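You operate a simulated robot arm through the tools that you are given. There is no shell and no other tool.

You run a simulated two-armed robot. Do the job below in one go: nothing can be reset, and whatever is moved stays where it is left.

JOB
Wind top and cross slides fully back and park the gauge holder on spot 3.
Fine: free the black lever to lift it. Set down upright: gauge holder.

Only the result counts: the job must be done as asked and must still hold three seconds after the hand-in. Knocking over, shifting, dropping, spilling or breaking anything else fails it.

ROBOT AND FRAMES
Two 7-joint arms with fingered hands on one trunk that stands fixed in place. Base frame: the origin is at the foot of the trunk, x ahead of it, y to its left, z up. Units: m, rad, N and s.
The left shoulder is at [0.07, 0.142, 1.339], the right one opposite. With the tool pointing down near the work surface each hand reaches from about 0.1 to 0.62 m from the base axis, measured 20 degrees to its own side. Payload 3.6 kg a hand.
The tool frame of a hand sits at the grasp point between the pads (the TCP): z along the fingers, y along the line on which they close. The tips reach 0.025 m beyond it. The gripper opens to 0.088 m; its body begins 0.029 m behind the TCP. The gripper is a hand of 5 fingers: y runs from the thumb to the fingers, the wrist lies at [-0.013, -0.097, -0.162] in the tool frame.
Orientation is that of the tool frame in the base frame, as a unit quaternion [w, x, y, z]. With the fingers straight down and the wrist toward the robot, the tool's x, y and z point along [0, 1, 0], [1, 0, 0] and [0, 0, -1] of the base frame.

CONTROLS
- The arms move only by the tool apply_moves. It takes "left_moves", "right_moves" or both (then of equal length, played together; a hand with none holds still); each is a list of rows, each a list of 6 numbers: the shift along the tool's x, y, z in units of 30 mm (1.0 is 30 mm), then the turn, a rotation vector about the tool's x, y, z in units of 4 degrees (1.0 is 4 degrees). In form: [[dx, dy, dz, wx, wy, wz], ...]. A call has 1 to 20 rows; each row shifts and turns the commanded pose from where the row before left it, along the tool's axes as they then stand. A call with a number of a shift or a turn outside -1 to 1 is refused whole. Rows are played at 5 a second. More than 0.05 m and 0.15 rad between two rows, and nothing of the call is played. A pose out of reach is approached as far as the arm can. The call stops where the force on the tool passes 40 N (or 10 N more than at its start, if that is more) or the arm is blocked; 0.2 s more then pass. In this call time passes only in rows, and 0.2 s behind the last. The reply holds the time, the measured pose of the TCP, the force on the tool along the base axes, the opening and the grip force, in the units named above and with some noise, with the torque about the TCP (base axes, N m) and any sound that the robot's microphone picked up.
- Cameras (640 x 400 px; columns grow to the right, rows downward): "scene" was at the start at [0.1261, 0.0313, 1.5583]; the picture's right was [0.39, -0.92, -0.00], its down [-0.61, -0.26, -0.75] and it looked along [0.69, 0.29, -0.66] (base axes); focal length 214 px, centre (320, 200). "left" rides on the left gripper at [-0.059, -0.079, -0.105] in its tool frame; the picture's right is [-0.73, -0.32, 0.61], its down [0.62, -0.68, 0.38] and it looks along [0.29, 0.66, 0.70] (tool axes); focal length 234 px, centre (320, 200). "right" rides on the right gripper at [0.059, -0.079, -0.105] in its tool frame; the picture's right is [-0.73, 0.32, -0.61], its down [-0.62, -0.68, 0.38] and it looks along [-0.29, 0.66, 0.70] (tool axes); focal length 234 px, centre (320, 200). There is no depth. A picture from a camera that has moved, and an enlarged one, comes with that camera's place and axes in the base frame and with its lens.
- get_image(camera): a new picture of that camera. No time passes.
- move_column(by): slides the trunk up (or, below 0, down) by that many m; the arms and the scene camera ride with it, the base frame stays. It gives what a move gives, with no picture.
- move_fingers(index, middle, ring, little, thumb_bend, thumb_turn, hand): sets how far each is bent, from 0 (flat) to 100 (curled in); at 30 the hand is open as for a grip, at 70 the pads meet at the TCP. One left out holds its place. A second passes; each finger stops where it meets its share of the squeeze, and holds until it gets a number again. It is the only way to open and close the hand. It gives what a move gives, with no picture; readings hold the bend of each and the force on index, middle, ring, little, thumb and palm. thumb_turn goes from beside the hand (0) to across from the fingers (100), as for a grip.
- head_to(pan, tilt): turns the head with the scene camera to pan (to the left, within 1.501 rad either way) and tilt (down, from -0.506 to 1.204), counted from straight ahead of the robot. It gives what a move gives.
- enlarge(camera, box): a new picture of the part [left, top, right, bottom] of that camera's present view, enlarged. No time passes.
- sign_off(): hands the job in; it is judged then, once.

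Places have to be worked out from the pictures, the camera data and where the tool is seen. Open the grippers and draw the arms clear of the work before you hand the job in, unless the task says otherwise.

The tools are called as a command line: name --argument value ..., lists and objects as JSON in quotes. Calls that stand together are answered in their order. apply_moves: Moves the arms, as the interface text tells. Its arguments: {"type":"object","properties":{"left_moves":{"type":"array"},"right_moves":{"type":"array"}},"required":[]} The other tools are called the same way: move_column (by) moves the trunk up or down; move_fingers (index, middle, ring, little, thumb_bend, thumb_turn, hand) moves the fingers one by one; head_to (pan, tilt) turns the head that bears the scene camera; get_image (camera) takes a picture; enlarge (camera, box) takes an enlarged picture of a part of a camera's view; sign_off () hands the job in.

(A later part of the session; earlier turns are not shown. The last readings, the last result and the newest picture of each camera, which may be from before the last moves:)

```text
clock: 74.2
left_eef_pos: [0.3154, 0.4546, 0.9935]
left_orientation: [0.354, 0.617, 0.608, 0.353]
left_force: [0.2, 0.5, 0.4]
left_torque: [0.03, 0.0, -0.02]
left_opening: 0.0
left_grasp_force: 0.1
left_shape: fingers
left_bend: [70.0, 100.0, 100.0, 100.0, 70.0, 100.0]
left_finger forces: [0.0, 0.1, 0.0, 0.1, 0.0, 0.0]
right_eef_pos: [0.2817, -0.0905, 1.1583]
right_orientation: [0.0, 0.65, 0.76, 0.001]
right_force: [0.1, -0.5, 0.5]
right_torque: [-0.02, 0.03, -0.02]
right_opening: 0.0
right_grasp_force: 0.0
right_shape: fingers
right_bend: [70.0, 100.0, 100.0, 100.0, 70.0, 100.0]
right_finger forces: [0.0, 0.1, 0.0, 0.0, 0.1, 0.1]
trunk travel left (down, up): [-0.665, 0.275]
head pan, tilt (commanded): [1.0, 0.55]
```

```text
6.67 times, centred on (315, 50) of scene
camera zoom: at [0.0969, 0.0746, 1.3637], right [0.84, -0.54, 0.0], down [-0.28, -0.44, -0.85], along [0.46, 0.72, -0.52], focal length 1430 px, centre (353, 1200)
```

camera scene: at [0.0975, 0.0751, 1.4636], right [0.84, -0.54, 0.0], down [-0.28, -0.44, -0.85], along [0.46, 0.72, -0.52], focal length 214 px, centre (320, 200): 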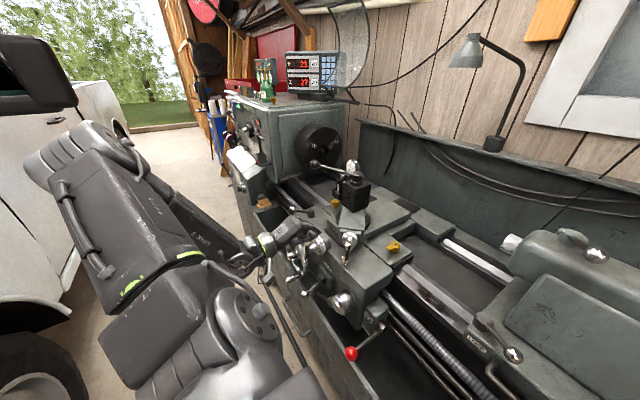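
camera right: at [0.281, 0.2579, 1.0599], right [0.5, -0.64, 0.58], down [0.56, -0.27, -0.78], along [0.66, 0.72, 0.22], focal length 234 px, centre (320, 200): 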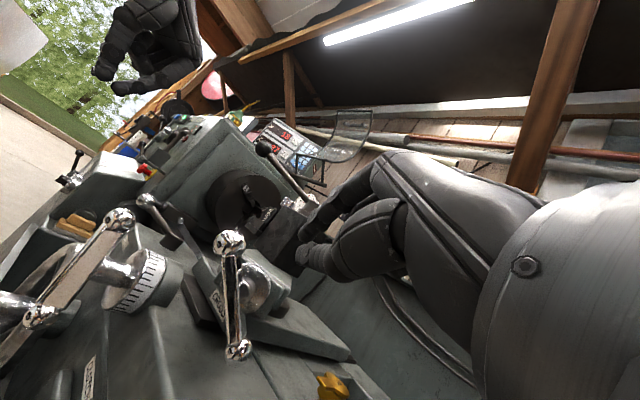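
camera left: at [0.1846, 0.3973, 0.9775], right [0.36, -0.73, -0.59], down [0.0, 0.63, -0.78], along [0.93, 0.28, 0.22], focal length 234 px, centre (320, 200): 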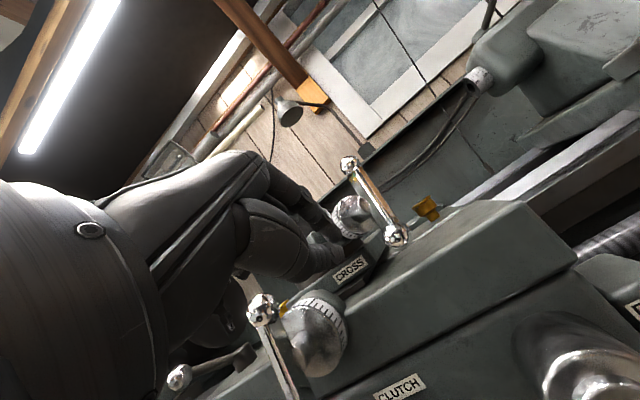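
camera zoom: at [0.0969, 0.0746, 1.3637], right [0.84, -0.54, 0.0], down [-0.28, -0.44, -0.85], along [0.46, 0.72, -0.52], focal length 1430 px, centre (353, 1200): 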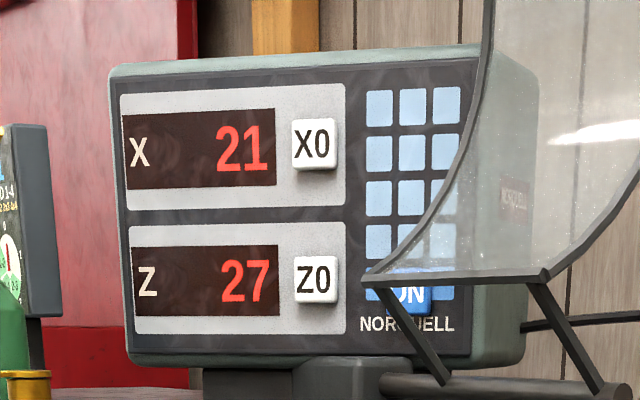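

I raise the trunk by 1 cm so the scene camera is exactly where the original low picture was taken, and compare the slide positions directly.

move_column --by 0.01

enlarge --camera "scene" --box '[325, 195, 375, 245]'

enlarge --camera "scene" --box '[310, 125, 390, 195]'

enlarge --camera "scene" --box '[270, 190, 340, 270]'

```text
clock: 74.8
left_eef_pos: [0.3156, 0.4545, 1.0042]
left_orientation: [0.355, 0.617, 0.608, 0.352]
left_force: [0.0, 0.1, 0.9]
left_torque: [0.0, 0.0, 0.01]
left_opening: 0.0002
left_grasp_force: 0.1
left_shape: fingers
left_bend: [70.0, 100.0, 100.0, 100.0, 70.0, 100.0]
left_finger forces: [0.0, 0.0, 0.1, 0.0, 0.0, 0.1]
right_eef_pos: [0.2825, -0.089, 1.1689]
right_orientation: [0.0, 0.65, 0.76, 0.001]
right_force: [-0.7, 0.0, 0.1]
right_torque: [0.03, -0.01, 0.01]
right_opening: 0.0
right_grasp_force: 0.0
right_shape: fingers
right_bend: [70.0, 100.0, 100.0, 100.0, 70.0, 100.0]
right_finger forces: [0.0, 0.0, 0.0, 0.1, 0.0, 0.1]
trunk travel left (down, up): [-0.675, 0.265]
head pan, tilt (commanded): [1.0, 0.55]
```

```text
8.00 times, centred on (350, 220) of scene
camera zoom: at [0.097, 0.0746, 1.3737], right [0.84, -0.54, 0.0], down [-0.28, -0.44, -0.85], along [0.46, 0.72, -0.52], focal length 1716 px, centre (80, 40)
```

zoom: 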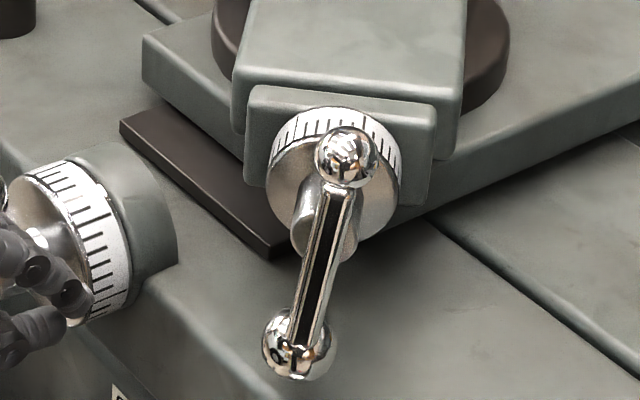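

```text
5.71 times, centred on (350, 160) of scene
camera zoom: at [0.097, 0.0746, 1.3737], right [0.84, -0.54, 0.0], down [-0.28, -0.44, -0.85], along [0.46, 0.72, -0.52], focal length 1226 px, centre (149, 429)
```

zoom: 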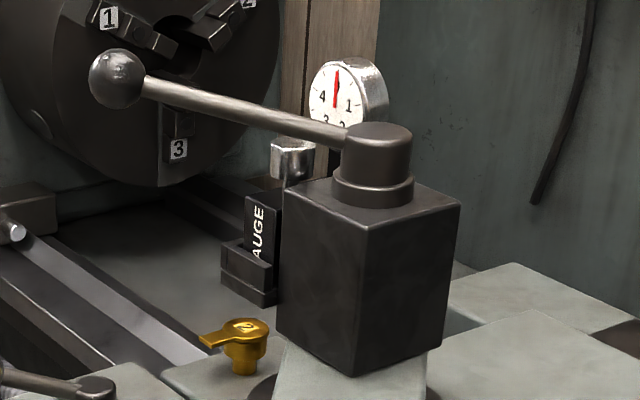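

```text
5.00 times, centred on (305, 230) of scene
camera zoom: at [0.097, 0.0746, 1.3737], right [0.84, -0.54, 0.0], down [-0.28, -0.44, -0.85], along [0.46, 0.72, -0.52], focal length 1072 px, centre (395, 50)
```

zoom: 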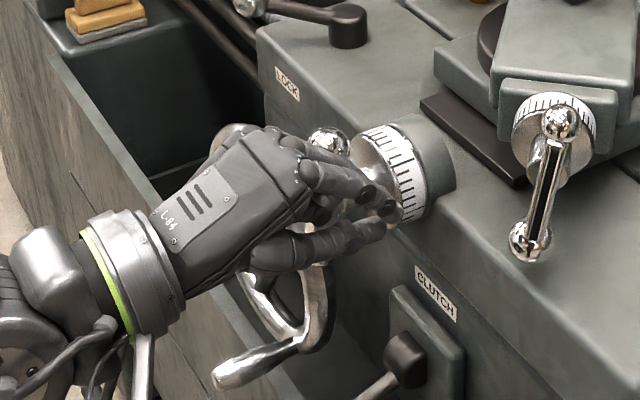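

The lever and post have come ~8–9 mm towards me versus the original picture, confirming the top slide winds back counter-clockwise. Now I go to the cross crank: poker to the right of its ball.

apply_moves --left_moves '[[0.706, -0.243, -0.355, 0, 0, 0], [0.706, -0.243, -0.355, 0, 0, 0], [0.706, -0.243, -0.355, 0, 0, 0]]'

get_image --camera "left"

enlarge --camera "scene" --box '[250, 170, 370, 270]'

```text
clock: 75.6
left_eef_pos: [0.3088, 0.4631, 0.9839]
left_orientation: [0.354, 0.616, 0.609, 0.353]
left_force: [-0.1, -0.3, -0.7]
left_torque: [0.0, -0.01, -0.02]
left_opening: 0.0003
left_grasp_force: 0.0
left_shape: fingers
left_bend: [70.0, 100.0, 100.0, 100.0, 70.0, 100.0]
left_finger forces: [0.0, 0.0, 0.0, 0.0, 0.1, 0.0]
left hand out of reach, approached as far as the arm can: row 1, 2, 3
right_eef_pos: [0.2824, -0.0886, 1.1698]
right_orientation: [0.001, 0.65, 0.76, 0.0]
right_force: [0.0, -0.1, 0.2]
right_torque: [-0.04, 0.0, 0.01]
right_opening: 0.0
right_grasp_force: 0.0
right_shape: fingers
right_bend: [70.0, 100.0, 100.0, 100.0, 70.0, 100.0]
right_finger forces: [0.0, 0.0, 0.0, 0.2, 0.1, 0.1]
trunk travel left (down, up): [-0.675, 0.265]
head pan, tilt (commanded): [1.0, 0.55]
```

```text
taken
camera left: at [0.1771, 0.4064, 0.9664], right [0.36, -0.73, -0.59], down [0.0, 0.63, -0.78], along [0.93, 0.28, 0.22], focal length 234 px, centre (320, 200)
```

left: 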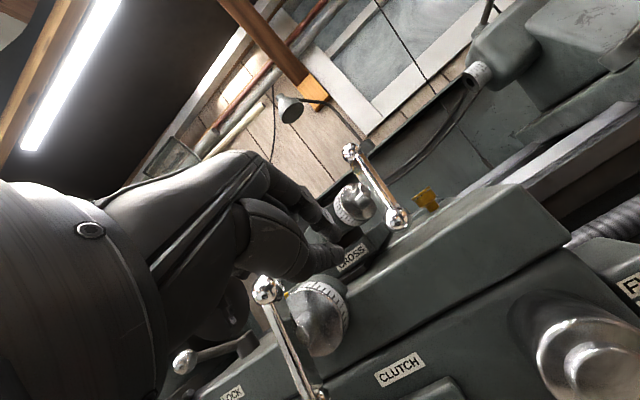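

```text
4.00 times, centred on (310, 220) of scene
camera zoom: at [0.0974, 0.0755, 1.3736], right [0.84, -0.54, 0.0], down [-0.28, -0.44, -0.85], along [0.46, 0.72, -0.52], focal length 858 px, centre (360, 120)
```

zoom: 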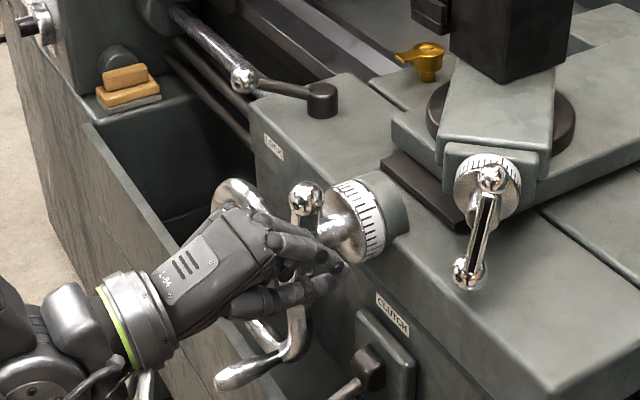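

The arm is limited here by a joint; I raise the trunk 5 cm (as in the earlier pose that worked) and try again.

move_column --by 0.06

apply_moves --left_moves '[[0.6, -0.2, -0.5, 0, 0, 0], [0.6, -0.2, -0.5, 0, 0, 0], [0.6, -0.2, 0, 0, 0, 0]]'

get_image --camera "scene"

```text
clock: 76.6
left_eef_pos: [0.3077, 0.4639, 1.0434]
left_orientation: [0.355, 0.617, 0.608, 0.353]
left_force: [-0.1, 1.0, -0.2]
left_torque: [-0.02, 0.0, 0.03]
left_opening: 0.0
left_grasp_force: 0.1
left_shape: fingers
left_bend: [70.0, 100.0, 100.0, 100.0, 70.0, 100.0]
left_finger forces: [0.0, 0.0, 0.0, 0.1, 0.0, 0.0]
right_eef_pos: [0.2842, -0.0903, 1.2301]
right_orientation: [0.001, 0.651, 0.759, 0.002]
right_force: [1.6, 0.9, -0.5]
right_torque: [0.0, 0.02, -0.01]
right_opening: 0.0002
right_grasp_force: 0.0
right_shape: fingers
right_bend: [70.0, 100.0, 100.0, 100.0, 70.0, 100.0]
right_finger forces: [0.0, 0.0, 0.0, 0.0, 0.0, 0.0]
trunk travel left (down, up): [-0.735, 0.205]
head pan, tilt (commanded): [1.0, 0.55]
```

```text
clock: 77.4
left_eef_pos: [0.3014, 0.472, 1.0366]
left_orientation: [0.353, 0.615, 0.609, 0.355]
left_force: [-0.5, -0.1, -0.3]
left_torque: [-0.01, -0.01, 0.01]
left_opening: 0.0
left_grasp_force: 0.1
left_shape: fingers
left_bend: [70.0, 100.0, 100.0, 100.0, 70.0, 100.0]
left_finger forces: [0.0, 0.1, 0.1, 0.0, 0.0, 0.0]
left hand out of reach, approached as far as the arm can: row 1, 2, 3
right_eef_pos: [0.2834, -0.0895, 1.2296]
right_orientation: [-0.001, 0.65, 0.76, 0.0]
right_force: [1.0, 0.1, 0.3]
right_torque: [-0.01, -0.01, -0.03]
right_opening: 0.0001
right_grasp_force: 0.0
right_shape: fingers
right_bend: [70.0, 100.0, 100.0, 100.0, 70.0, 100.0]
right_finger forces: [0.0, 0.1, 0.0, 0.0, 0.0, 0.1]
trunk travel left (down, up): [-0.735, 0.205]
head pan, tilt (commanded): [1.0, 0.55]
```

```text
taken
camera scene: at [0.0975, 0.0751, 1.4336], right [0.84, -0.54, 0.0], down [-0.28, -0.44, -0.85], along [0.46, 0.72, -0.52], focal length 214 px, centre (320, 200)
```

scene: 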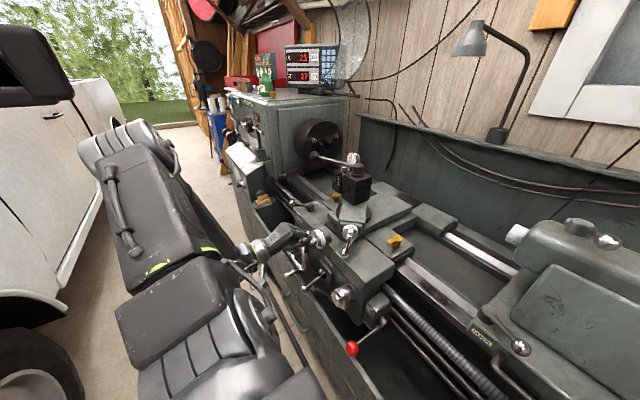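

The forearm hangs steeply, so the wrist is at its extension limit. I tilt the fingers ~16° more downward (still fine for the cross crank) and try again.

apply_moves --left_moves '[[0, 0, 0, 1, 0, 0], [0, 0, 0, 1, 0, 0], [0, 0, 0, 1, 0, 0], [0, 0, 0, 1, 0, 0], [0.6, -0.2, -0.5, 0, 0, 0], [0.6, -0.2, -0.5, 0, 0, 0], [0.6, 0, 0, 0, 0, 0]]'

get_image --camera "left"

```text
clock: 79.0
left_eef_pos: [0.3034, 0.4596, 1.0214]
left_orientation: [0.266, 0.66, 0.651, 0.264]
left_force: [-0.3, 0.1, 0.2]
left_torque: [0.02, -0.01, -0.03]
left_opening: 0.0
left_grasp_force: 0.0
left_shape: fingers
left_bend: [70.0, 100.0, 100.0, 100.0, 70.0, 100.0]
left_finger forces: [0.0, 0.0, 0.0, 0.0, 0.0, 0.0]
left hand out of reach, approached as far as the arm can: row 1, 4, 5, 6, 7
right_eef_pos: [0.2828, -0.0891, 1.2288]
right_orientation: [-0.001, 0.651, 0.759, 0.0]
right_force: [0.3, -0.1, -0.1]
right_torque: [0.01, -0.04, 0.01]
right_opening: 0.0
right_grasp_force: 0.0
right_shape: fingers
right_bend: [70.0, 100.0, 100.0, 100.0, 70.0, 100.0]
right_finger forces: [0.0, 0.0, 0.1, 0.0, 0.0, 0.1]
trunk travel left (down, up): [-0.735, 0.205]
head pan, tilt (commanded): [1.0, 0.55]
```

```text
taken
camera left: at [0.1728, 0.4014, 1.0411], right [0.18, -0.73, -0.66], down [-0.22, 0.63, -0.75], along [0.96, 0.28, -0.04], focal length 234 px, centre (320, 200)
```

left: 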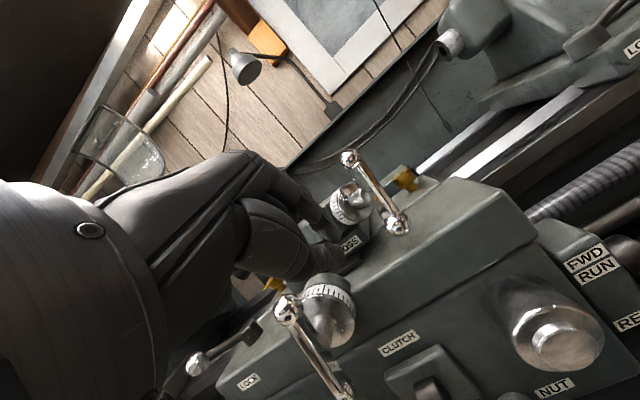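

I go back to a fingers-down posture (known good elbow configuration) before approaching the cross crank with only a moderate forward tilt.

apply_moves --left_moves '[[0, 0.5, -0.5, 1, 0, 0], [0, 0.5, -0.5, 1, 0, 0], [0, 0.4, -0.6, 1, 0, 0], [0, 0.3, -0.6, 1, 0, 0], [0, 0, -0.6, 1, 0, 0], [0, 0, -0.6, 1, 0, 0], [0, 0, -0.6, 1, 0, 0], [0, 0, 0, 1, 0, 0], [0, 0, 0, 1, 0, 0], [0, 0, 0, 1, 0, 0], [0, 0, 0, 1, 0, -0.5], [0.5, -0.4, 0, 0, 0, -1], [0.5, -0.4, 0, 0, 0, -1], [0.5, -0.4, 0, 0, 0, -1], [0.5, -0.4, 0, 0, 0, -1], [0.5, 0, 0, 0, 0, 0]]'

get_image --camera "scene"

```text
clock: 82.4
left_eef_pos: [0.2428, 0.5602, 1.1339]
left_orientation: [-0.001, 0.593, 0.805, 0.001]
left_force: [0.6, 0.1, 0.3]
left_torque: [0.01, -0.01, 0.0]
left_opening: 0.0001
left_grasp_force: 0.1
left_shape: fingers
left_bend: [70.0, 100.0, 100.0, 100.0, 70.0, 100.0]
left_finger forces: [0.0, 0.0, 0.0, 0.0, 0.0, 0.1]
left hand out of reach, approached as far as the arm can: row 1, 12, 13, 14, 15
right_eef_pos: [0.2829, -0.0891, 1.2287]
right_orientation: [-0.001, 0.65, 0.76, 0.0]
right_force: [0.6, -0.8, 0.5]
right_torque: [0.03, 0.02, -0.01]
right_opening: 0.0
right_grasp_force: 0.0
right_shape: fingers
right_bend: [70.0, 100.0, 100.0, 100.0, 70.0, 100.0]
right_finger forces: [0.1, 0.1, 0.0, 0.1, 0.0, 0.0]
trunk travel left (down, up): [-0.735, 0.205]
head pan, tilt (commanded): [1.0, 0.55]
```

```text
taken
camera scene: at [0.0975, 0.0749, 1.4336], right [0.84, -0.54, 0.0], down [-0.28, -0.44, -0.85], along [0.46, 0.72, -0.52], focal length 214 px, centre (320, 200)
```

scene: 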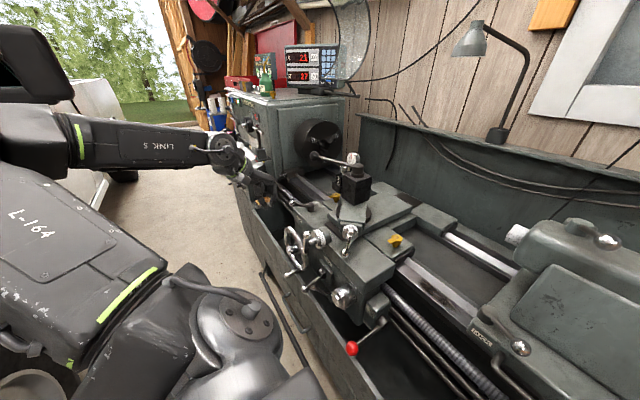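

The arm is back in its elbow-left posture. I now pitch by ~42° here (τ≈48°), staying clear of the crank.

apply_moves --left_moves '[[0, 0, 0, -1, 0, 0], [0, 0, 0, -1, 0, 0], [0, 0, 0, -1, 0, 0], [0, 0, 0, -1, 0, 0], [0, 0, 0, -1, 0, 0], [0, 0, 0, -1, 0, 0], [0, 0, 0, -1, 0, 0], [0, 0, 0, -1, 0, 0], [0, 0, 0, -1, 0, 0], [0, 0, 0, -1, 0, 0], [0, 0, 0, -0.5, 0, 0]]'

get_image --camera "left"

get_image --camera "scene"

```text
clock: 84.8
left_eef_pos: [0.262, 0.5849, 1.1443]
left_orientation: [0.212, 0.554, 0.751, 0.29]
left_force: [-0.8, 0.1, -0.3]
left_torque: [0.02, 0.0, 0.0]
left_opening: 0.0
left_grasp_force: 0.1
left_shape: fingers
left_bend: [70.0, 100.0, 100.0, 100.0, 70.0, 100.0]
left_finger forces: [0.1, 0.1, 0.1, 0.0, 0.0, 0.0]
left hand out of reach, approached as far as the arm can: row 5, 6, 7, 9, 10
right_eef_pos: [0.2826, -0.0916, 1.2293]
right_orientation: [0.0, 0.65, 0.76, 0.002]
right_force: [-0.1, 0.2, 0.3]
right_torque: [0.03, -0.01, 0.01]
right_opening: 0.0
right_grasp_force: 0.1
right_shape: fingers
right_bend: [70.0, 100.0, 100.0, 100.0, 70.0, 100.0]
right_finger forces: [0.1, 0.0, 0.0, 0.0, 0.0, 0.1]
trunk travel left (down, up): [-0.735, 0.205]
head pan, tilt (commanded): [1.0, 0.55]
```

```text
taken
camera left: at [0.1564, 0.4901, 1.1685], right [0.38, -0.64, -0.67], down [-0.42, 0.52, -0.74], along [0.82, 0.56, -0.07], focal length 234 px, centre (320, 200)
```

left: 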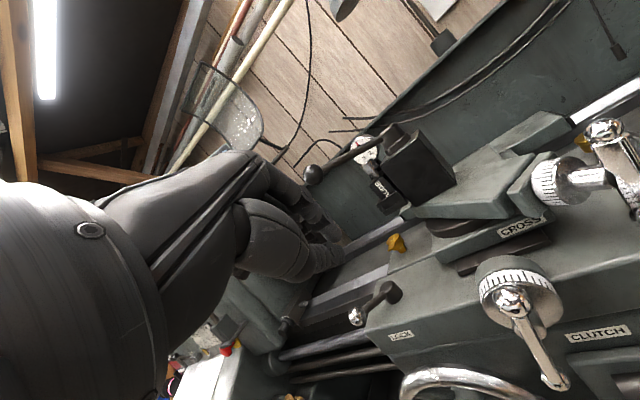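

```text
taken
camera scene: at [0.0966, 0.0738, 1.4337], right [0.84, -0.54, 0.0], down [-0.28, -0.44, -0.85], along [0.46, 0.72, -0.52], focal length 214 px, centre (320, 200)
```

scene: 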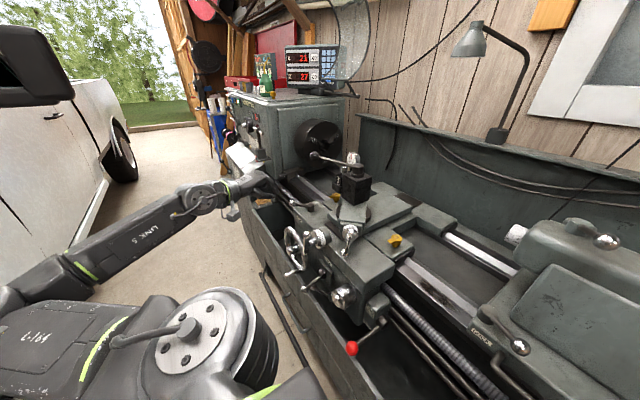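

This gives a well-opened arm with τ≈48°, yaw 17°. The cross crank's ball is at about (0.349, 0.542, 0.979). I move to the pre-entry point right of and above the ball.

apply_moves --left_moves '[[-0.49, -0.43, 0.56, 0, 0, 0], [-0.49, -0.43, 0.56, 0, 0, 0], [-0.49, -0.43, 0.56, 0, 0, 0], [-0.49, -0.43, 0.56, 0, 0, 0], [-0.49, -0.43, 0.56, 0, 0, 0], [-0.49, -0.43, 0.56, 0, 0, 0]]'

get_image --camera "left"

enlarge --camera "scene" --box '[250, 190, 370, 290]'

```text
clock: 86.2
left_eef_pos: [0.2975, 0.5045, 1.0157]
left_orientation: [0.211, 0.553, 0.752, 0.291]
left_force: [0.0, -0.4, 0.1]
left_torque: [-0.02, -0.02, 0.0]
left_opening: 0.0002
left_grasp_force: 0.0
left_shape: fingers
left_bend: [70.0, 100.0, 100.0, 100.0, 70.0, 100.0]
left_finger forces: [0.0, 0.0, 0.0, 0.0, 0.0, 0.0]
right_eef_pos: [0.2827, -0.0905, 1.229]
right_orientation: [-0.001, 0.65, 0.76, 0.0]
right_force: [0.0, 0.2, -0.8]
right_torque: [0.0, 0.02, 0.01]
right_opening: 0.0001
right_grasp_force: 0.0
right_shape: fingers
right_bend: [70.0, 100.0, 100.0, 100.0, 70.0, 100.0]
right_finger forces: [0.0, 0.1, 0.0, 0.0, 0.1, 0.1]
trunk travel left (down, up): [-0.735, 0.205]
head pan, tilt (commanded): [1.0, 0.55]
```

```text
taken
camera left: at [0.1908, 0.4096, 1.0405], right [0.38, -0.64, -0.67], down [-0.42, 0.52, -0.74], along [0.82, 0.56, -0.08], focal length 234 px, centre (320, 200)
```

left: 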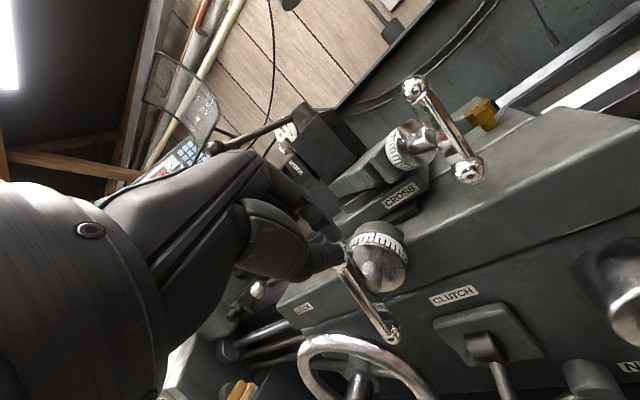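

```text
4.00 times, centred on (310, 240) of scene
camera zoom: at [0.0972, 0.0747, 1.4337], right [0.84, -0.54, 0.0], down [-0.28, -0.44, -0.85], along [0.46, 0.72, -0.52], focal length 858 px, centre (360, 40)
```

zoom: 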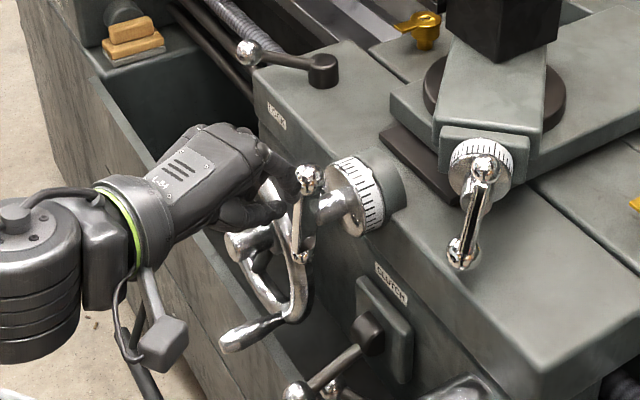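

Good position. I shift 5 mm right and insert 70 mm along the fingers, right of the cross-crank ball.

apply_moves --left_moves '[[-0.17, 0, 0.6, 0, 0, 0], [0, 0, 0.6, 0, 0, 0], [0, 0, 0.6, 0, 0, 0], [0, 0, 0.5, 0, 0, 0]]'

get_image --camera "left"

enlarge --camera "scene" --box '[270, 200, 350, 280]'

enlarge --camera "scene" --box '[275, 35, 355, 95]'

```text
clock: 87.2
left_eef_pos: [0.3413, 0.5111, 0.9652]
left_orientation: [0.212, 0.553, 0.751, 0.292]
left_force: [-1.7, 0.0, 2.3]
left_torque: [0.06, -0.03, 0.08]
left_opening: 0.0001
left_grasp_force: 1.2
left_shape: fingers
left_bend: [70.0, 100.0, 100.0, 100.0, 70.0, 100.0]
left_finger forces: [0.0, 0.0, 2.5, 0.1, 0.0, 0.0]
right_eef_pos: [0.2799, -0.0908, 1.2307]
right_orientation: [0.001, 0.65, 0.76, 0.002]
right_force: [-0.2, -0.3, 0.0]
right_torque: [0.0, -0.02, 0.0]
right_opening: 0.0
right_grasp_force: 0.0
right_shape: fingers
right_bend: [70.0, 100.0, 100.0, 100.0, 70.0, 100.0]
right_finger forces: [0.0, 0.0, 0.0, 0.0, 0.0, 0.1]
trunk travel left (down, up): [-0.735, 0.205]
head pan, tilt (commanded): [1.0, 0.55]
```

```text
taken
camera left: at [0.2345, 0.4165, 0.9901], right [0.38, -0.64, -0.67], down [-0.42, 0.52, -0.74], along [0.82, 0.56, -0.07], focal length 234 px, centre (320, 200)
```

left: 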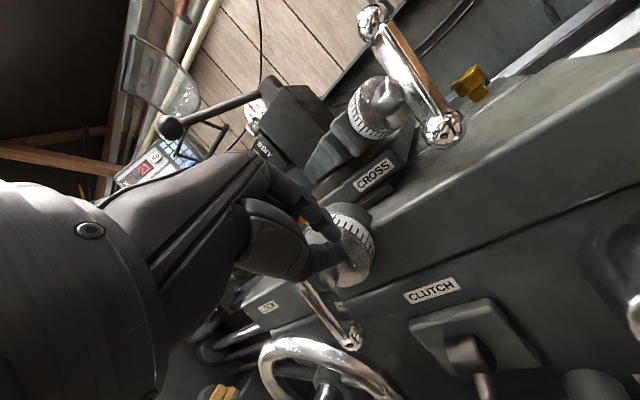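

```text
5.00 times, centred on (310, 240) of scene
camera zoom: at [0.0943, 0.0728, 1.434], right [0.84, -0.54, 0.0], down [-0.28, -0.44, -0.85], along [0.46, 0.72, -0.52], focal length 1072 px, centre (370, 0)
```

zoom: 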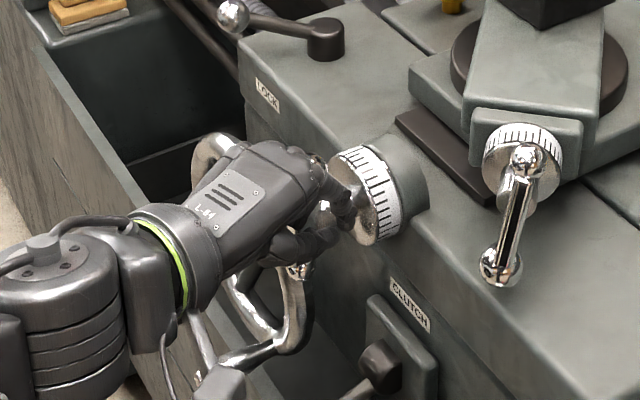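

```text
6.67 times, centred on (315, 65) of scene
camera zoom: at [0.0943, 0.0728, 1.434], right [0.84, -0.54, 0.0], down [-0.28, -0.44, -0.85], along [0.46, 0.72, -0.52], focal length 1430 px, centre (353, 1100)
```

zoom: 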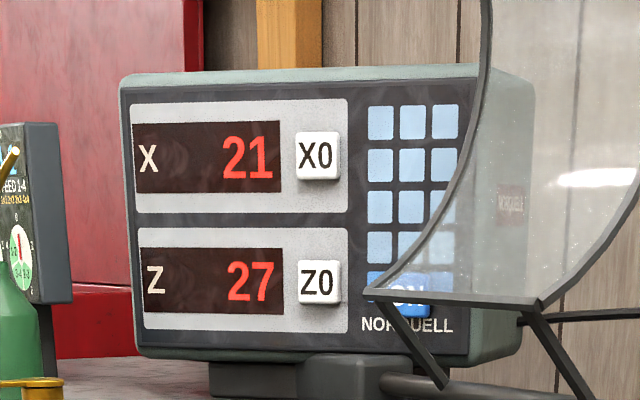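

X still 21. I retract 6 mm (the ring finger touches the ball) and sweep the first arc counter-clockwise over the top.

apply_moves --left_moves '[[0, 0, -0.2, 0, 0, 0], [0.318, 0.2407, -0.1192, 0, 0, 0], [0.3806, 0.1686, -0.0104, 0, 0, 0], [0.3976, 0.0763, 0.0997, 0, 0, 0], [0.3663, -0.0255, 0.1978, 0, 0, 0]]'

get_image --camera "left"

enlarge --camera "scene" --box '[270, 200, 350, 280]'

enlarge --camera "scene" --box '[275, 35, 355, 95]'

```text
clock: 88.4
left_eef_pos: [0.3377, 0.5577, 0.9754]
left_orientation: [0.21, 0.553, 0.752, 0.291]
left_force: [-0.8, -1.6, 2.4]
left_torque: [-0.01, -0.04, -0.04]
left_opening: 0.0
left_grasp_force: 1.6
left_shape: fingers
left_bend: [70.0, 100.0, 100.0, 100.0, 71.0, 100.0]
left_finger forces: [0.0, 0.0, 0.0, 0.1, 3.0, 0.0]
right_eef_pos: [0.2837, -0.0901, 1.2294]
right_orientation: [0.0, 0.65, 0.76, 0.001]
right_force: [0.1, -0.5, -0.5]
right_torque: [0.0, 0.0, 0.04]
right_opening: 0.0
right_grasp_force: 0.1
right_shape: fingers
right_bend: [70.0, 100.0, 100.0, 100.0, 70.0, 100.0]
right_finger forces: [0.1, 0.0, 0.0, 0.1, 0.0, 0.0]
trunk travel left (down, up): [-0.735, 0.205]
head pan, tilt (commanded): [1.0, 0.55]
```

```text
taken
camera left: at [0.2329, 0.4631, 0.9997], right [0.38, -0.64, -0.67], down [-0.42, 0.52, -0.74], along [0.82, 0.56, -0.08], focal length 234 px, centre (320, 200)
```

left: 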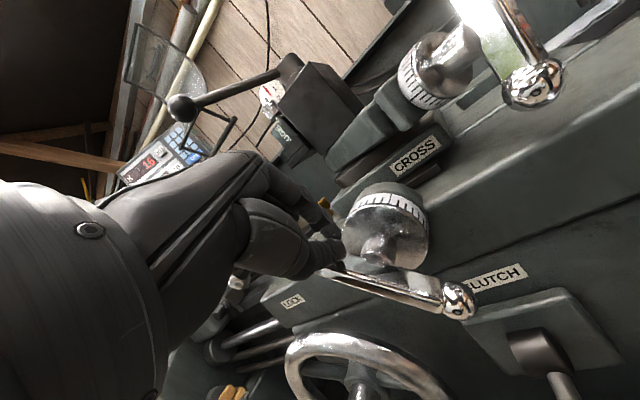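

```text
5.00 times, centred on (310, 240) of scene
camera zoom: at [0.0971, 0.0741, 1.4337], right [0.84, -0.54, 0.0], down [-0.28, -0.44, -0.85], along [0.46, 0.72, -0.52], focal length 1072 px, centre (370, 0)
```

zoom: 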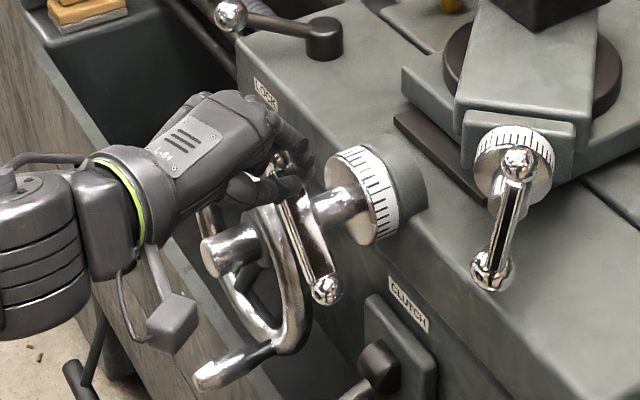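

```text
6.67 times, centred on (315, 65) of scene
camera zoom: at [0.0971, 0.0741, 1.4337], right [0.84, -0.54, 0.0], down [-0.28, -0.44, -0.85], along [0.46, 0.72, -0.52], focal length 1430 px, centre (353, 1100)
```

zoom: 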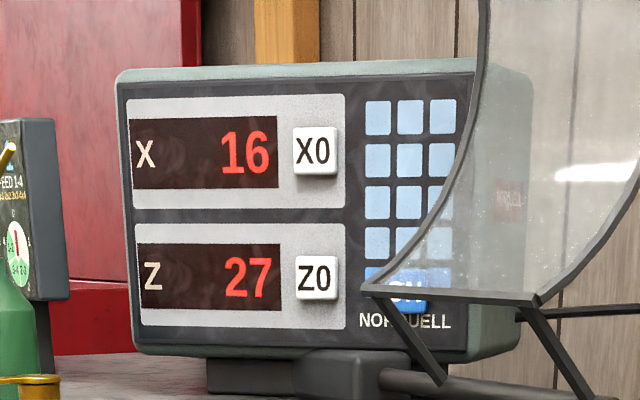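

X drops to 16: counter-clockwise winds the cross slide back. I continue around the left side and down.

apply_moves --left_moves '[[0.2911, -0.1242, 0.2721, 0, 0, 0], [0.1807, -0.2077, 0.3134, 0, 0, 0], [0.0485, -0.2662, 0.317, 0, 0, 0], [-0.0895, -0.2926, 0.2824, 0, 0, 0]]'

get_image --camera "left"

enlarge --camera "scene" --box '[270, 200, 350, 280]'

enlarge --camera "scene" --box '[275, 35, 355, 95]'

```text
clock: 89.4
left_eef_pos: [0.3379, 0.5693, 0.932]
left_orientation: [0.212, 0.553, 0.752, 0.29]
left_force: [0.3, 1.9, 2.2]
left_torque: [-0.02, 0.03, 0.0]
left_opening: 0.0001
left_grasp_force: 1.1
left_shape: fingers
left_bend: [69.0, 100.0, 100.0, 100.0, 71.0, 100.0]
left_finger forces: [0.0, 0.0, 0.0, 0.1, 2.5, 0.1]
right_eef_pos: [0.2831, -0.0896, 1.2293]
right_orientation: [0.0, 0.65, 0.76, 0.001]
right_force: [0.5, -0.2, 0.5]
right_torque: [-0.01, 0.0, -0.01]
right_opening: 0.0002
right_grasp_force: 0.2
right_shape: fingers
right_bend: [70.0, 100.0, 100.0, 100.0, 70.0, 100.0]
right_finger forces: [0.1, 0.1, 0.0, 0.1, 0.1, 0.0]
trunk travel left (down, up): [-0.735, 0.205]
head pan, tilt (commanded): [1.0, 0.55]
```

```text
taken
camera left: at [0.2328, 0.4751, 0.9558], right [0.38, -0.64, -0.67], down [-0.42, 0.52, -0.74], along [0.82, 0.56, -0.08], focal length 234 px, centre (320, 200)
```

left: 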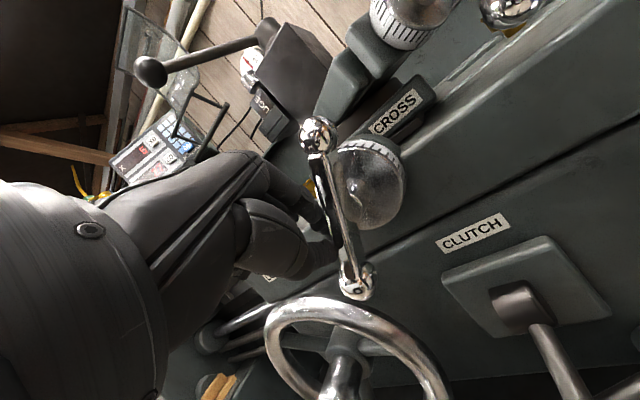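

```text
5.00 times, centred on (310, 240) of scene
camera zoom: at [0.097, 0.075, 1.4336], right [0.84, -0.54, 0.0], down [-0.28, -0.44, -0.85], along [0.46, 0.72, -0.52], focal length 1072 px, centre (370, 0)
```

zoom: 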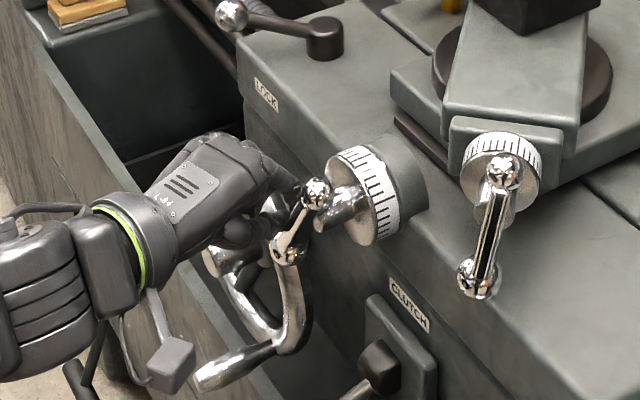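

```text
6.67 times, centred on (315, 65) of scene
camera zoom: at [0.097, 0.075, 1.4336], right [0.84, -0.54, 0.0], down [-0.28, -0.44, -0.85], along [0.46, 0.72, -0.52], focal length 1430 px, centre (353, 1100)
```

zoom: 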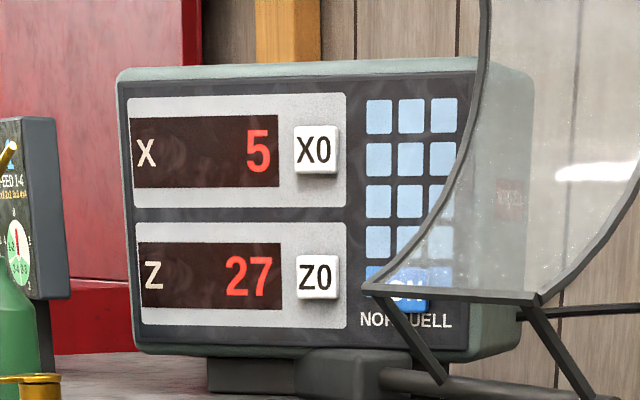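

X is at 5. I continue along the bottom towards the right until the stop is felt.

apply_moves --left_moves '[[-0.2167, -0.2839, 0.2138, 0, 0, 0], [-0.318, -0.2407, 0.1192, 0, 0, 0]]'

get_image --camera "left"

enlarge --camera "scene" --box '[270, 200, 350, 280]'

enlarge --camera "scene" --box '[275, 35, 355, 95]'

```text
clock: 90.0
left_eef_pos: [0.3357, 0.5621, 0.9184]
left_orientation: [0.211, 0.547, 0.754, 0.295]
left_force: [-8.9, 25.8, 16.0]
left_torque: [-0.47, -0.23, 0.12]
left_opening: 0.0
left_grasp_force: 16.8
left_shape: fingers
left_bend: [66.0, 100.0, 100.0, 100.0, 72.0, 100.0]
left_finger forces: [26.7, 0.0, 0.0, 0.1, 5.6, 0.0]
right_eef_pos: [0.2797, -0.0868, 1.2306]
right_orientation: [0.002, 0.65, 0.76, 0.001]
right_force: [0.4, 0.0, -0.5]
right_torque: [0.04, -0.04, -0.06]
right_opening: 0.0
right_grasp_force: 0.1
right_shape: fingers
right_bend: [70.0, 100.0, 100.0, 100.0, 70.0, 100.0]
right_finger forces: [0.1, 0.1, 0.1, 0.1, 0.0, 0.1]
trunk travel left (down, up): [-0.735, 0.205]
head pan, tilt (commanded): [1.0, 0.55]
stopped in row 2 (left hand): the force on the tool passed its limit at 49 N (the readings are from after the stop); the commanded pose is now the measured one
```

```text
taken
camera left: at [0.2309, 0.4674, 0.9424], right [0.39, -0.63, -0.67], down [-0.43, 0.52, -0.74], along [0.82, 0.57, -0.07], focal length 234 px, centre (320, 200)
```

left: 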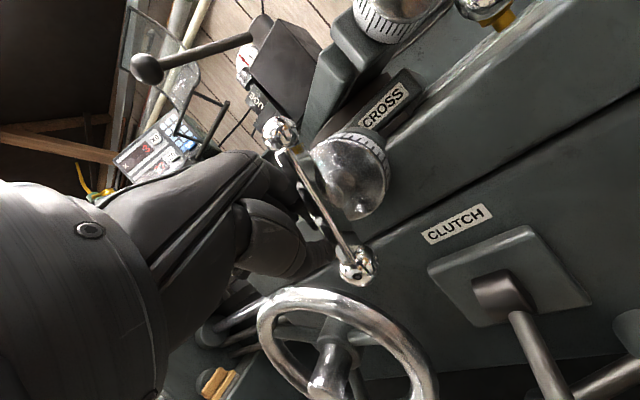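

```text
5.00 times, centred on (310, 240) of scene
camera zoom: at [0.0934, 0.0783, 1.4339], right [0.84, -0.54, 0.0], down [-0.28, -0.44, -0.85], along [0.46, 0.72, -0.52], focal length 1072 px, centre (370, 0)
```

zoom: 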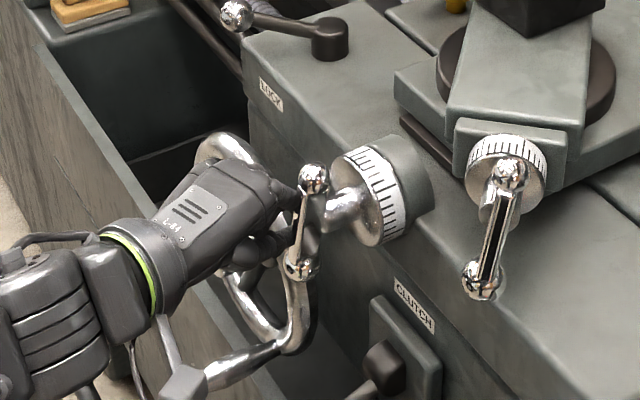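

```text
6.67 times, centred on (315, 65) of scene
camera zoom: at [0.0934, 0.0783, 1.4339], right [0.84, -0.54, 0.0], down [-0.28, -0.44, -0.85], along [0.46, 0.72, -0.52], focal length 1430 px, centre (353, 1100)
```

zoom: 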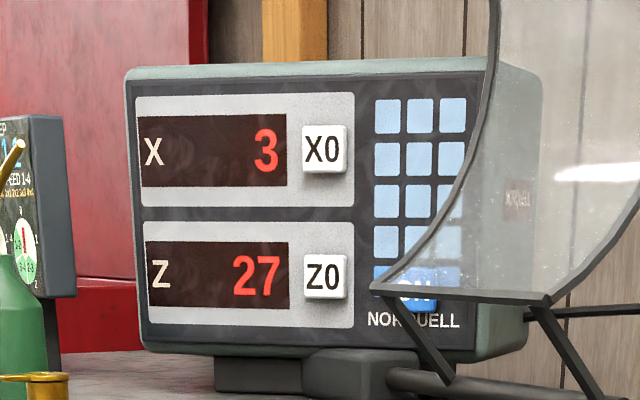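

Stopped at 49 N with X at 3 and the ball near the bottom. I relieve the push slightly, withdraw, and will test from the upper end of the bar whether this is the true stop.

apply_moves --left_moves '[[0.2, 0.05, 0, 0, 0, 0], [0.1, 0.1, -0.3, 0, 0, 0], [0, 0, -0.9, 0, 0, 0], [0, 0, -0.9, 0, 0, 0], [0, 0, -0.9, 0, 0, 0], [0, 0.4, -0.5, 0, 0, 0], [-0.8, 0.5, 0, 0, 0, 0], [-0.8, 0.5, 0, 0, 0, 0], [-0.8, 0, 0, 0, 0, 0]]'

get_image --camera "left"

enlarge --camera "scene" --box '[270, 200, 350, 280]'

enlarge --camera "scene" --box '[275, 35, 355, 95]'

```text
clock: 92.0
left_eef_pos: [0.3232, 0.4892, 1.0269]
left_orientation: [0.211, 0.551, 0.753, 0.293]
left_force: [0.6, -0.7, 1.1]
left_torque: [0.03, 0.01, 0.03]
left_opening: 0.0
left_grasp_force: 0.0
left_shape: fingers
left_bend: [70.0, 100.0, 100.0, 100.0, 70.0, 100.0]
left_finger forces: [0.1, 0.0, 0.0, 0.0, 0.0, 0.0]
left hand out of reach, approached as far as the arm can: row 5
right_eef_pos: [0.2836, -0.0908, 1.2285]
right_orientation: [0.001, 0.65, 0.76, 0.001]
right_force: [0.4, -0.5, -0.4]
right_torque: [-0.04, -0.03, 0.02]
right_opening: 0.0
right_grasp_force: 0.0
right_shape: fingers
right_bend: [70.0, 100.0, 100.0, 100.0, 70.0, 100.0]
right_finger forces: [0.1, 0.0, 0.1, 0.0, 0.0, 0.0]
trunk travel left (down, up): [-0.735, 0.205]
head pan, tilt (commanded): [1.0, 0.55]
```

```text
taken
camera left: at [0.2178, 0.3935, 1.0515], right [0.38, -0.64, -0.67], down [-0.42, 0.52, -0.74], along [0.82, 0.57, -0.07], focal length 234 px, centre (320, 200)
```

left: 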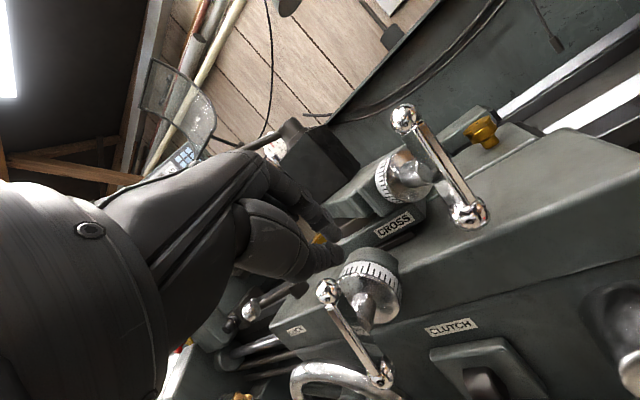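

```text
5.00 times, centred on (310, 240) of scene
camera zoom: at [0.0969, 0.0742, 1.4337], right [0.84, -0.54, 0.0], down [-0.28, -0.44, -0.85], along [0.46, 0.72, -0.52], focal length 1072 px, centre (370, 0)
```

zoom: 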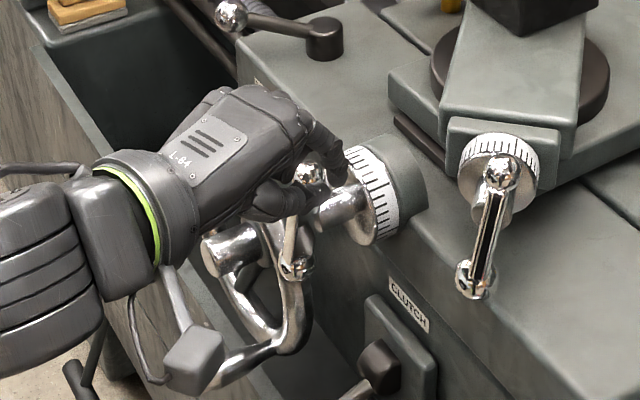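

```text
6.67 times, centred on (315, 65) of scene
camera zoom: at [0.0969, 0.0742, 1.4337], right [0.84, -0.54, 0.0], down [-0.28, -0.44, -0.85], along [0.46, 0.72, -0.52], focal length 1430 px, centre (353, 1100)
```

zoom: 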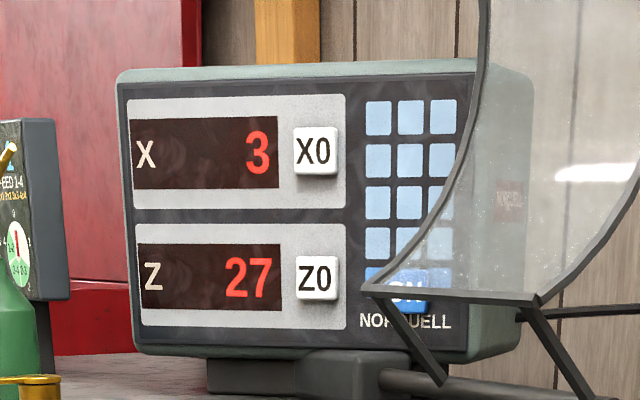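

X holds at 3. I enter right of the upper bar end and push it left (counter-clockwise) to test the stop.

apply_moves --left_moves '[[0.2, -0.29, 0.66, 0, 0, 0], [0.2, -0.29, 0.66, 0, 0, 0], [0.2, -0.29, 0.66, 0, 0, 0], [0.25, 0.15, -0.1, 0, 0, 0], [0.25, 0.1, 0, 0, 0, 0]]'

get_image --camera "left"

enlarge --camera "scene" --box '[270, 200, 350, 280]'

```text
clock: 93.2
left_eef_pos: [0.3365, 0.5271, 0.9723]
left_orientation: [0.21, 0.551, 0.753, 0.293]
left_force: [-0.4, -1.7, 0.2]
left_torque: [0.02, 0.01, -0.03]
left_opening: 0.0004
left_grasp_force: 0.7
left_shape: fingers
left_bend: [70.0, 100.0, 100.0, 100.0, 70.0, 100.0]
left_finger forces: [1.1, 0.0, 0.0, 0.0, 0.0, 0.0]
right_eef_pos: [0.2837, -0.0911, 1.2292]
right_orientation: [0.0, 0.65, 0.76, 0.0]
right_force: [0.3, 0.4, 0.1]
right_torque: [-0.01, -0.01, 0.0]
right_opening: 0.0002
right_grasp_force: 0.1
right_shape: fingers
right_bend: [70.0, 100.0, 100.0, 100.0, 70.0, 100.0]
right_finger forces: [0.0, 0.1, 0.0, 0.1, 0.0, 0.0]
trunk travel left (down, up): [-0.735, 0.205]
head pan, tilt (commanded): [1.0, 0.55]
```

```text
taken
camera left: at [0.2312, 0.4317, 0.9961], right [0.38, -0.64, -0.67], down [-0.42, 0.52, -0.74], along [0.82, 0.57, -0.07], focal length 234 px, centre (320, 200)
```

left: 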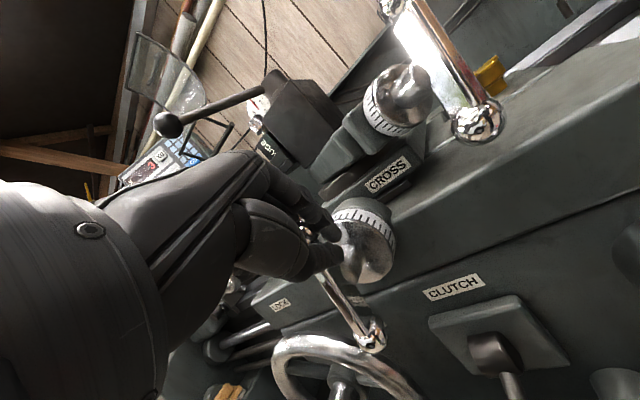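

```text
5.00 times, centred on (310, 240) of scene
camera zoom: at [0.0972, 0.0742, 1.4337], right [0.84, -0.54, 0.0], down [-0.28, -0.44, -0.85], along [0.46, 0.72, -0.52], focal length 1072 px, centre (370, 0)
```

zoom: 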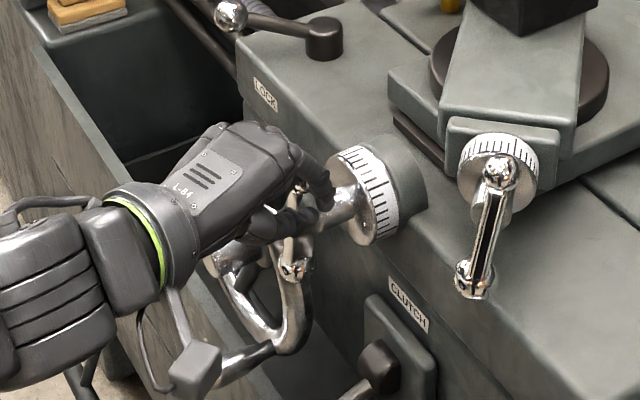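

First contact at 1 N. I push on in small steps.

apply_moves --left_moves '[[0.2, 0.05, 0.03, 0, 0, 0], [0.2, 0.05, 0.03, 0, 0, 0]]'

enlarge --camera "scene" --box '[270, 200, 350, 280]'

enlarge --camera "scene" --box '[275, 35, 355, 95]'

```text
clock: 93.8
left_eef_pos: [0.3359, 0.537, 0.9748]
left_orientation: [0.21, 0.551, 0.752, 0.294]
left_force: [0.2, -5.6, 0.7]
left_torque: [0.02, 0.05, -0.1]
left_opening: 0.0
left_grasp_force: 2.6
left_shape: fingers
left_bend: [70.0, 100.0, 100.0, 100.0, 70.0, 100.0]
left_finger forces: [4.4, 0.0, 0.0, 0.0, 0.5, 0.0]
right_eef_pos: [0.2818, -0.0929, 1.2287]
right_orientation: [0.0, 0.65, 0.76, 0.002]
right_force: [0.0, 0.2, 0.8]
right_torque: [-0.01, -0.04, 0.01]
right_opening: 0.0
right_grasp_force: 0.1
right_shape: fingers
right_bend: [70.0, 100.0, 100.0, 100.0, 70.0, 100.0]
right_finger forces: [0.1, 0.1, 0.0, 0.1, 0.0, 0.0]
trunk travel left (down, up): [-0.735, 0.205]
head pan, tilt (commanded): [1.0, 0.55]
```

```text
5.00 times, centred on (310, 240) of scene
camera zoom: at [0.0971, 0.0726, 1.4337], right [0.84, -0.54, 0.0], down [-0.28, -0.44, -0.85], along [0.46, 0.72, -0.52], focal length 1072 px, centre (370, 0)
```

zoom: 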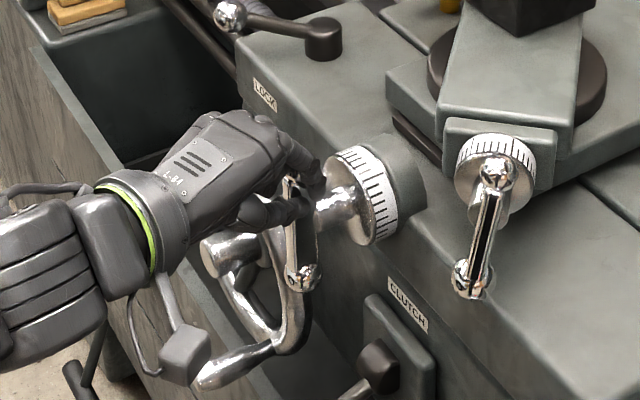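

```text
6.67 times, centred on (315, 65) of scene
camera zoom: at [0.0971, 0.0726, 1.4337], right [0.84, -0.54, 0.0], down [-0.28, -0.44, -0.85], along [0.46, 0.72, -0.52], focal length 1430 px, centre (353, 1100)
```

zoom: 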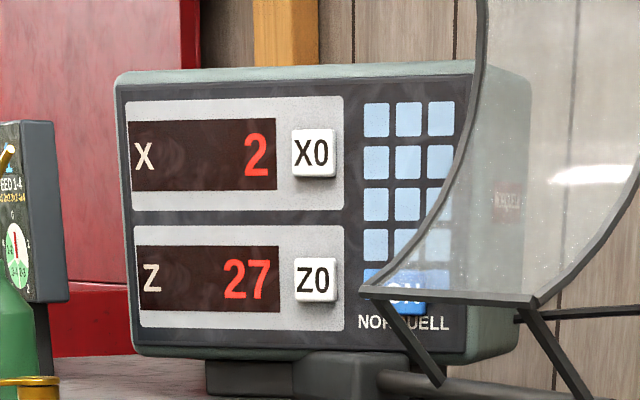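

X went to 2 with only 6 N, so the earlier block was a jam, not the stop. I continue pushing from the top.

apply_moves --left_moves '[[0.25, 0.03, 0.07, 0, 0, 0], [0.25, 0.0, 0.1, 0, 0, 0]]'

enlarge --camera "scene" --box '[270, 200, 350, 280]'

enlarge --camera "scene" --box '[275, 35, 355, 95]'

```text
clock: 94.4
left_eef_pos: [0.3379, 0.5411, 0.9746]
left_orientation: [0.217, 0.557, 0.747, 0.291]
left_force: [-0.1, -42.8, 0.5]
left_torque: [-0.03, -0.01, -0.57]
left_opening: 0.0
left_grasp_force: 21.0
left_shape: fingers
left_bend: [70.0, 100.0, 100.0, 100.0, 69.0, 100.0]
left_finger forces: [37.7, 0.0, 0.0, 0.0, 4.3, 0.1]
right_eef_pos: [0.2834, -0.0951, 1.2284]
right_orientation: [-0.002, 0.65, 0.76, 0.003]
right_force: [0.7, 0.0, -0.2]
right_torque: [-0.01, -0.01, -0.03]
right_opening: 0.0
right_grasp_force: 0.1
right_shape: fingers
right_bend: [70.0, 100.0, 100.0, 100.0, 70.0, 100.0]
right_finger forces: [0.0, 0.1, 0.1, 0.0, 0.1, 0.0]
trunk travel left (down, up): [-0.735, 0.205]
head pan, tilt (commanded): [1.0, 0.55]
stopped in row 2 (left hand): the force on the tool passed its limit at 45 N (the readings are from after the stop); the commanded pose is now the measured one
```

```text
5.00 times, centred on (310, 240) of scene
camera zoom: at [0.0977, 0.0667, 1.434], right [0.84, -0.54, 0.0], down [-0.28, -0.43, -0.85], along [0.46, 0.72, -0.52], focal length 1072 px, centre (370, 0)
```

zoom: 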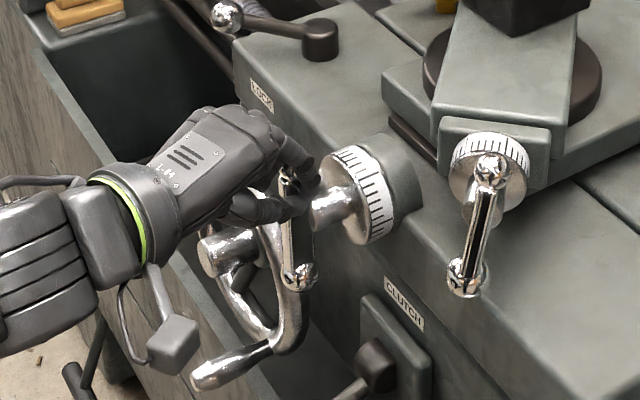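

```text
6.67 times, centred on (315, 65) of scene
camera zoom: at [0.0977, 0.0667, 1.434], right [0.84, -0.54, 0.0], down [-0.28, -0.43, -0.85], along [0.46, 0.72, -0.52], focal length 1430 px, centre (353, 1100)
```

zoom: 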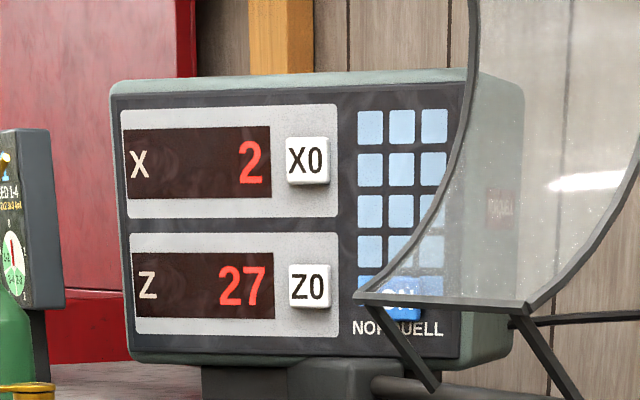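

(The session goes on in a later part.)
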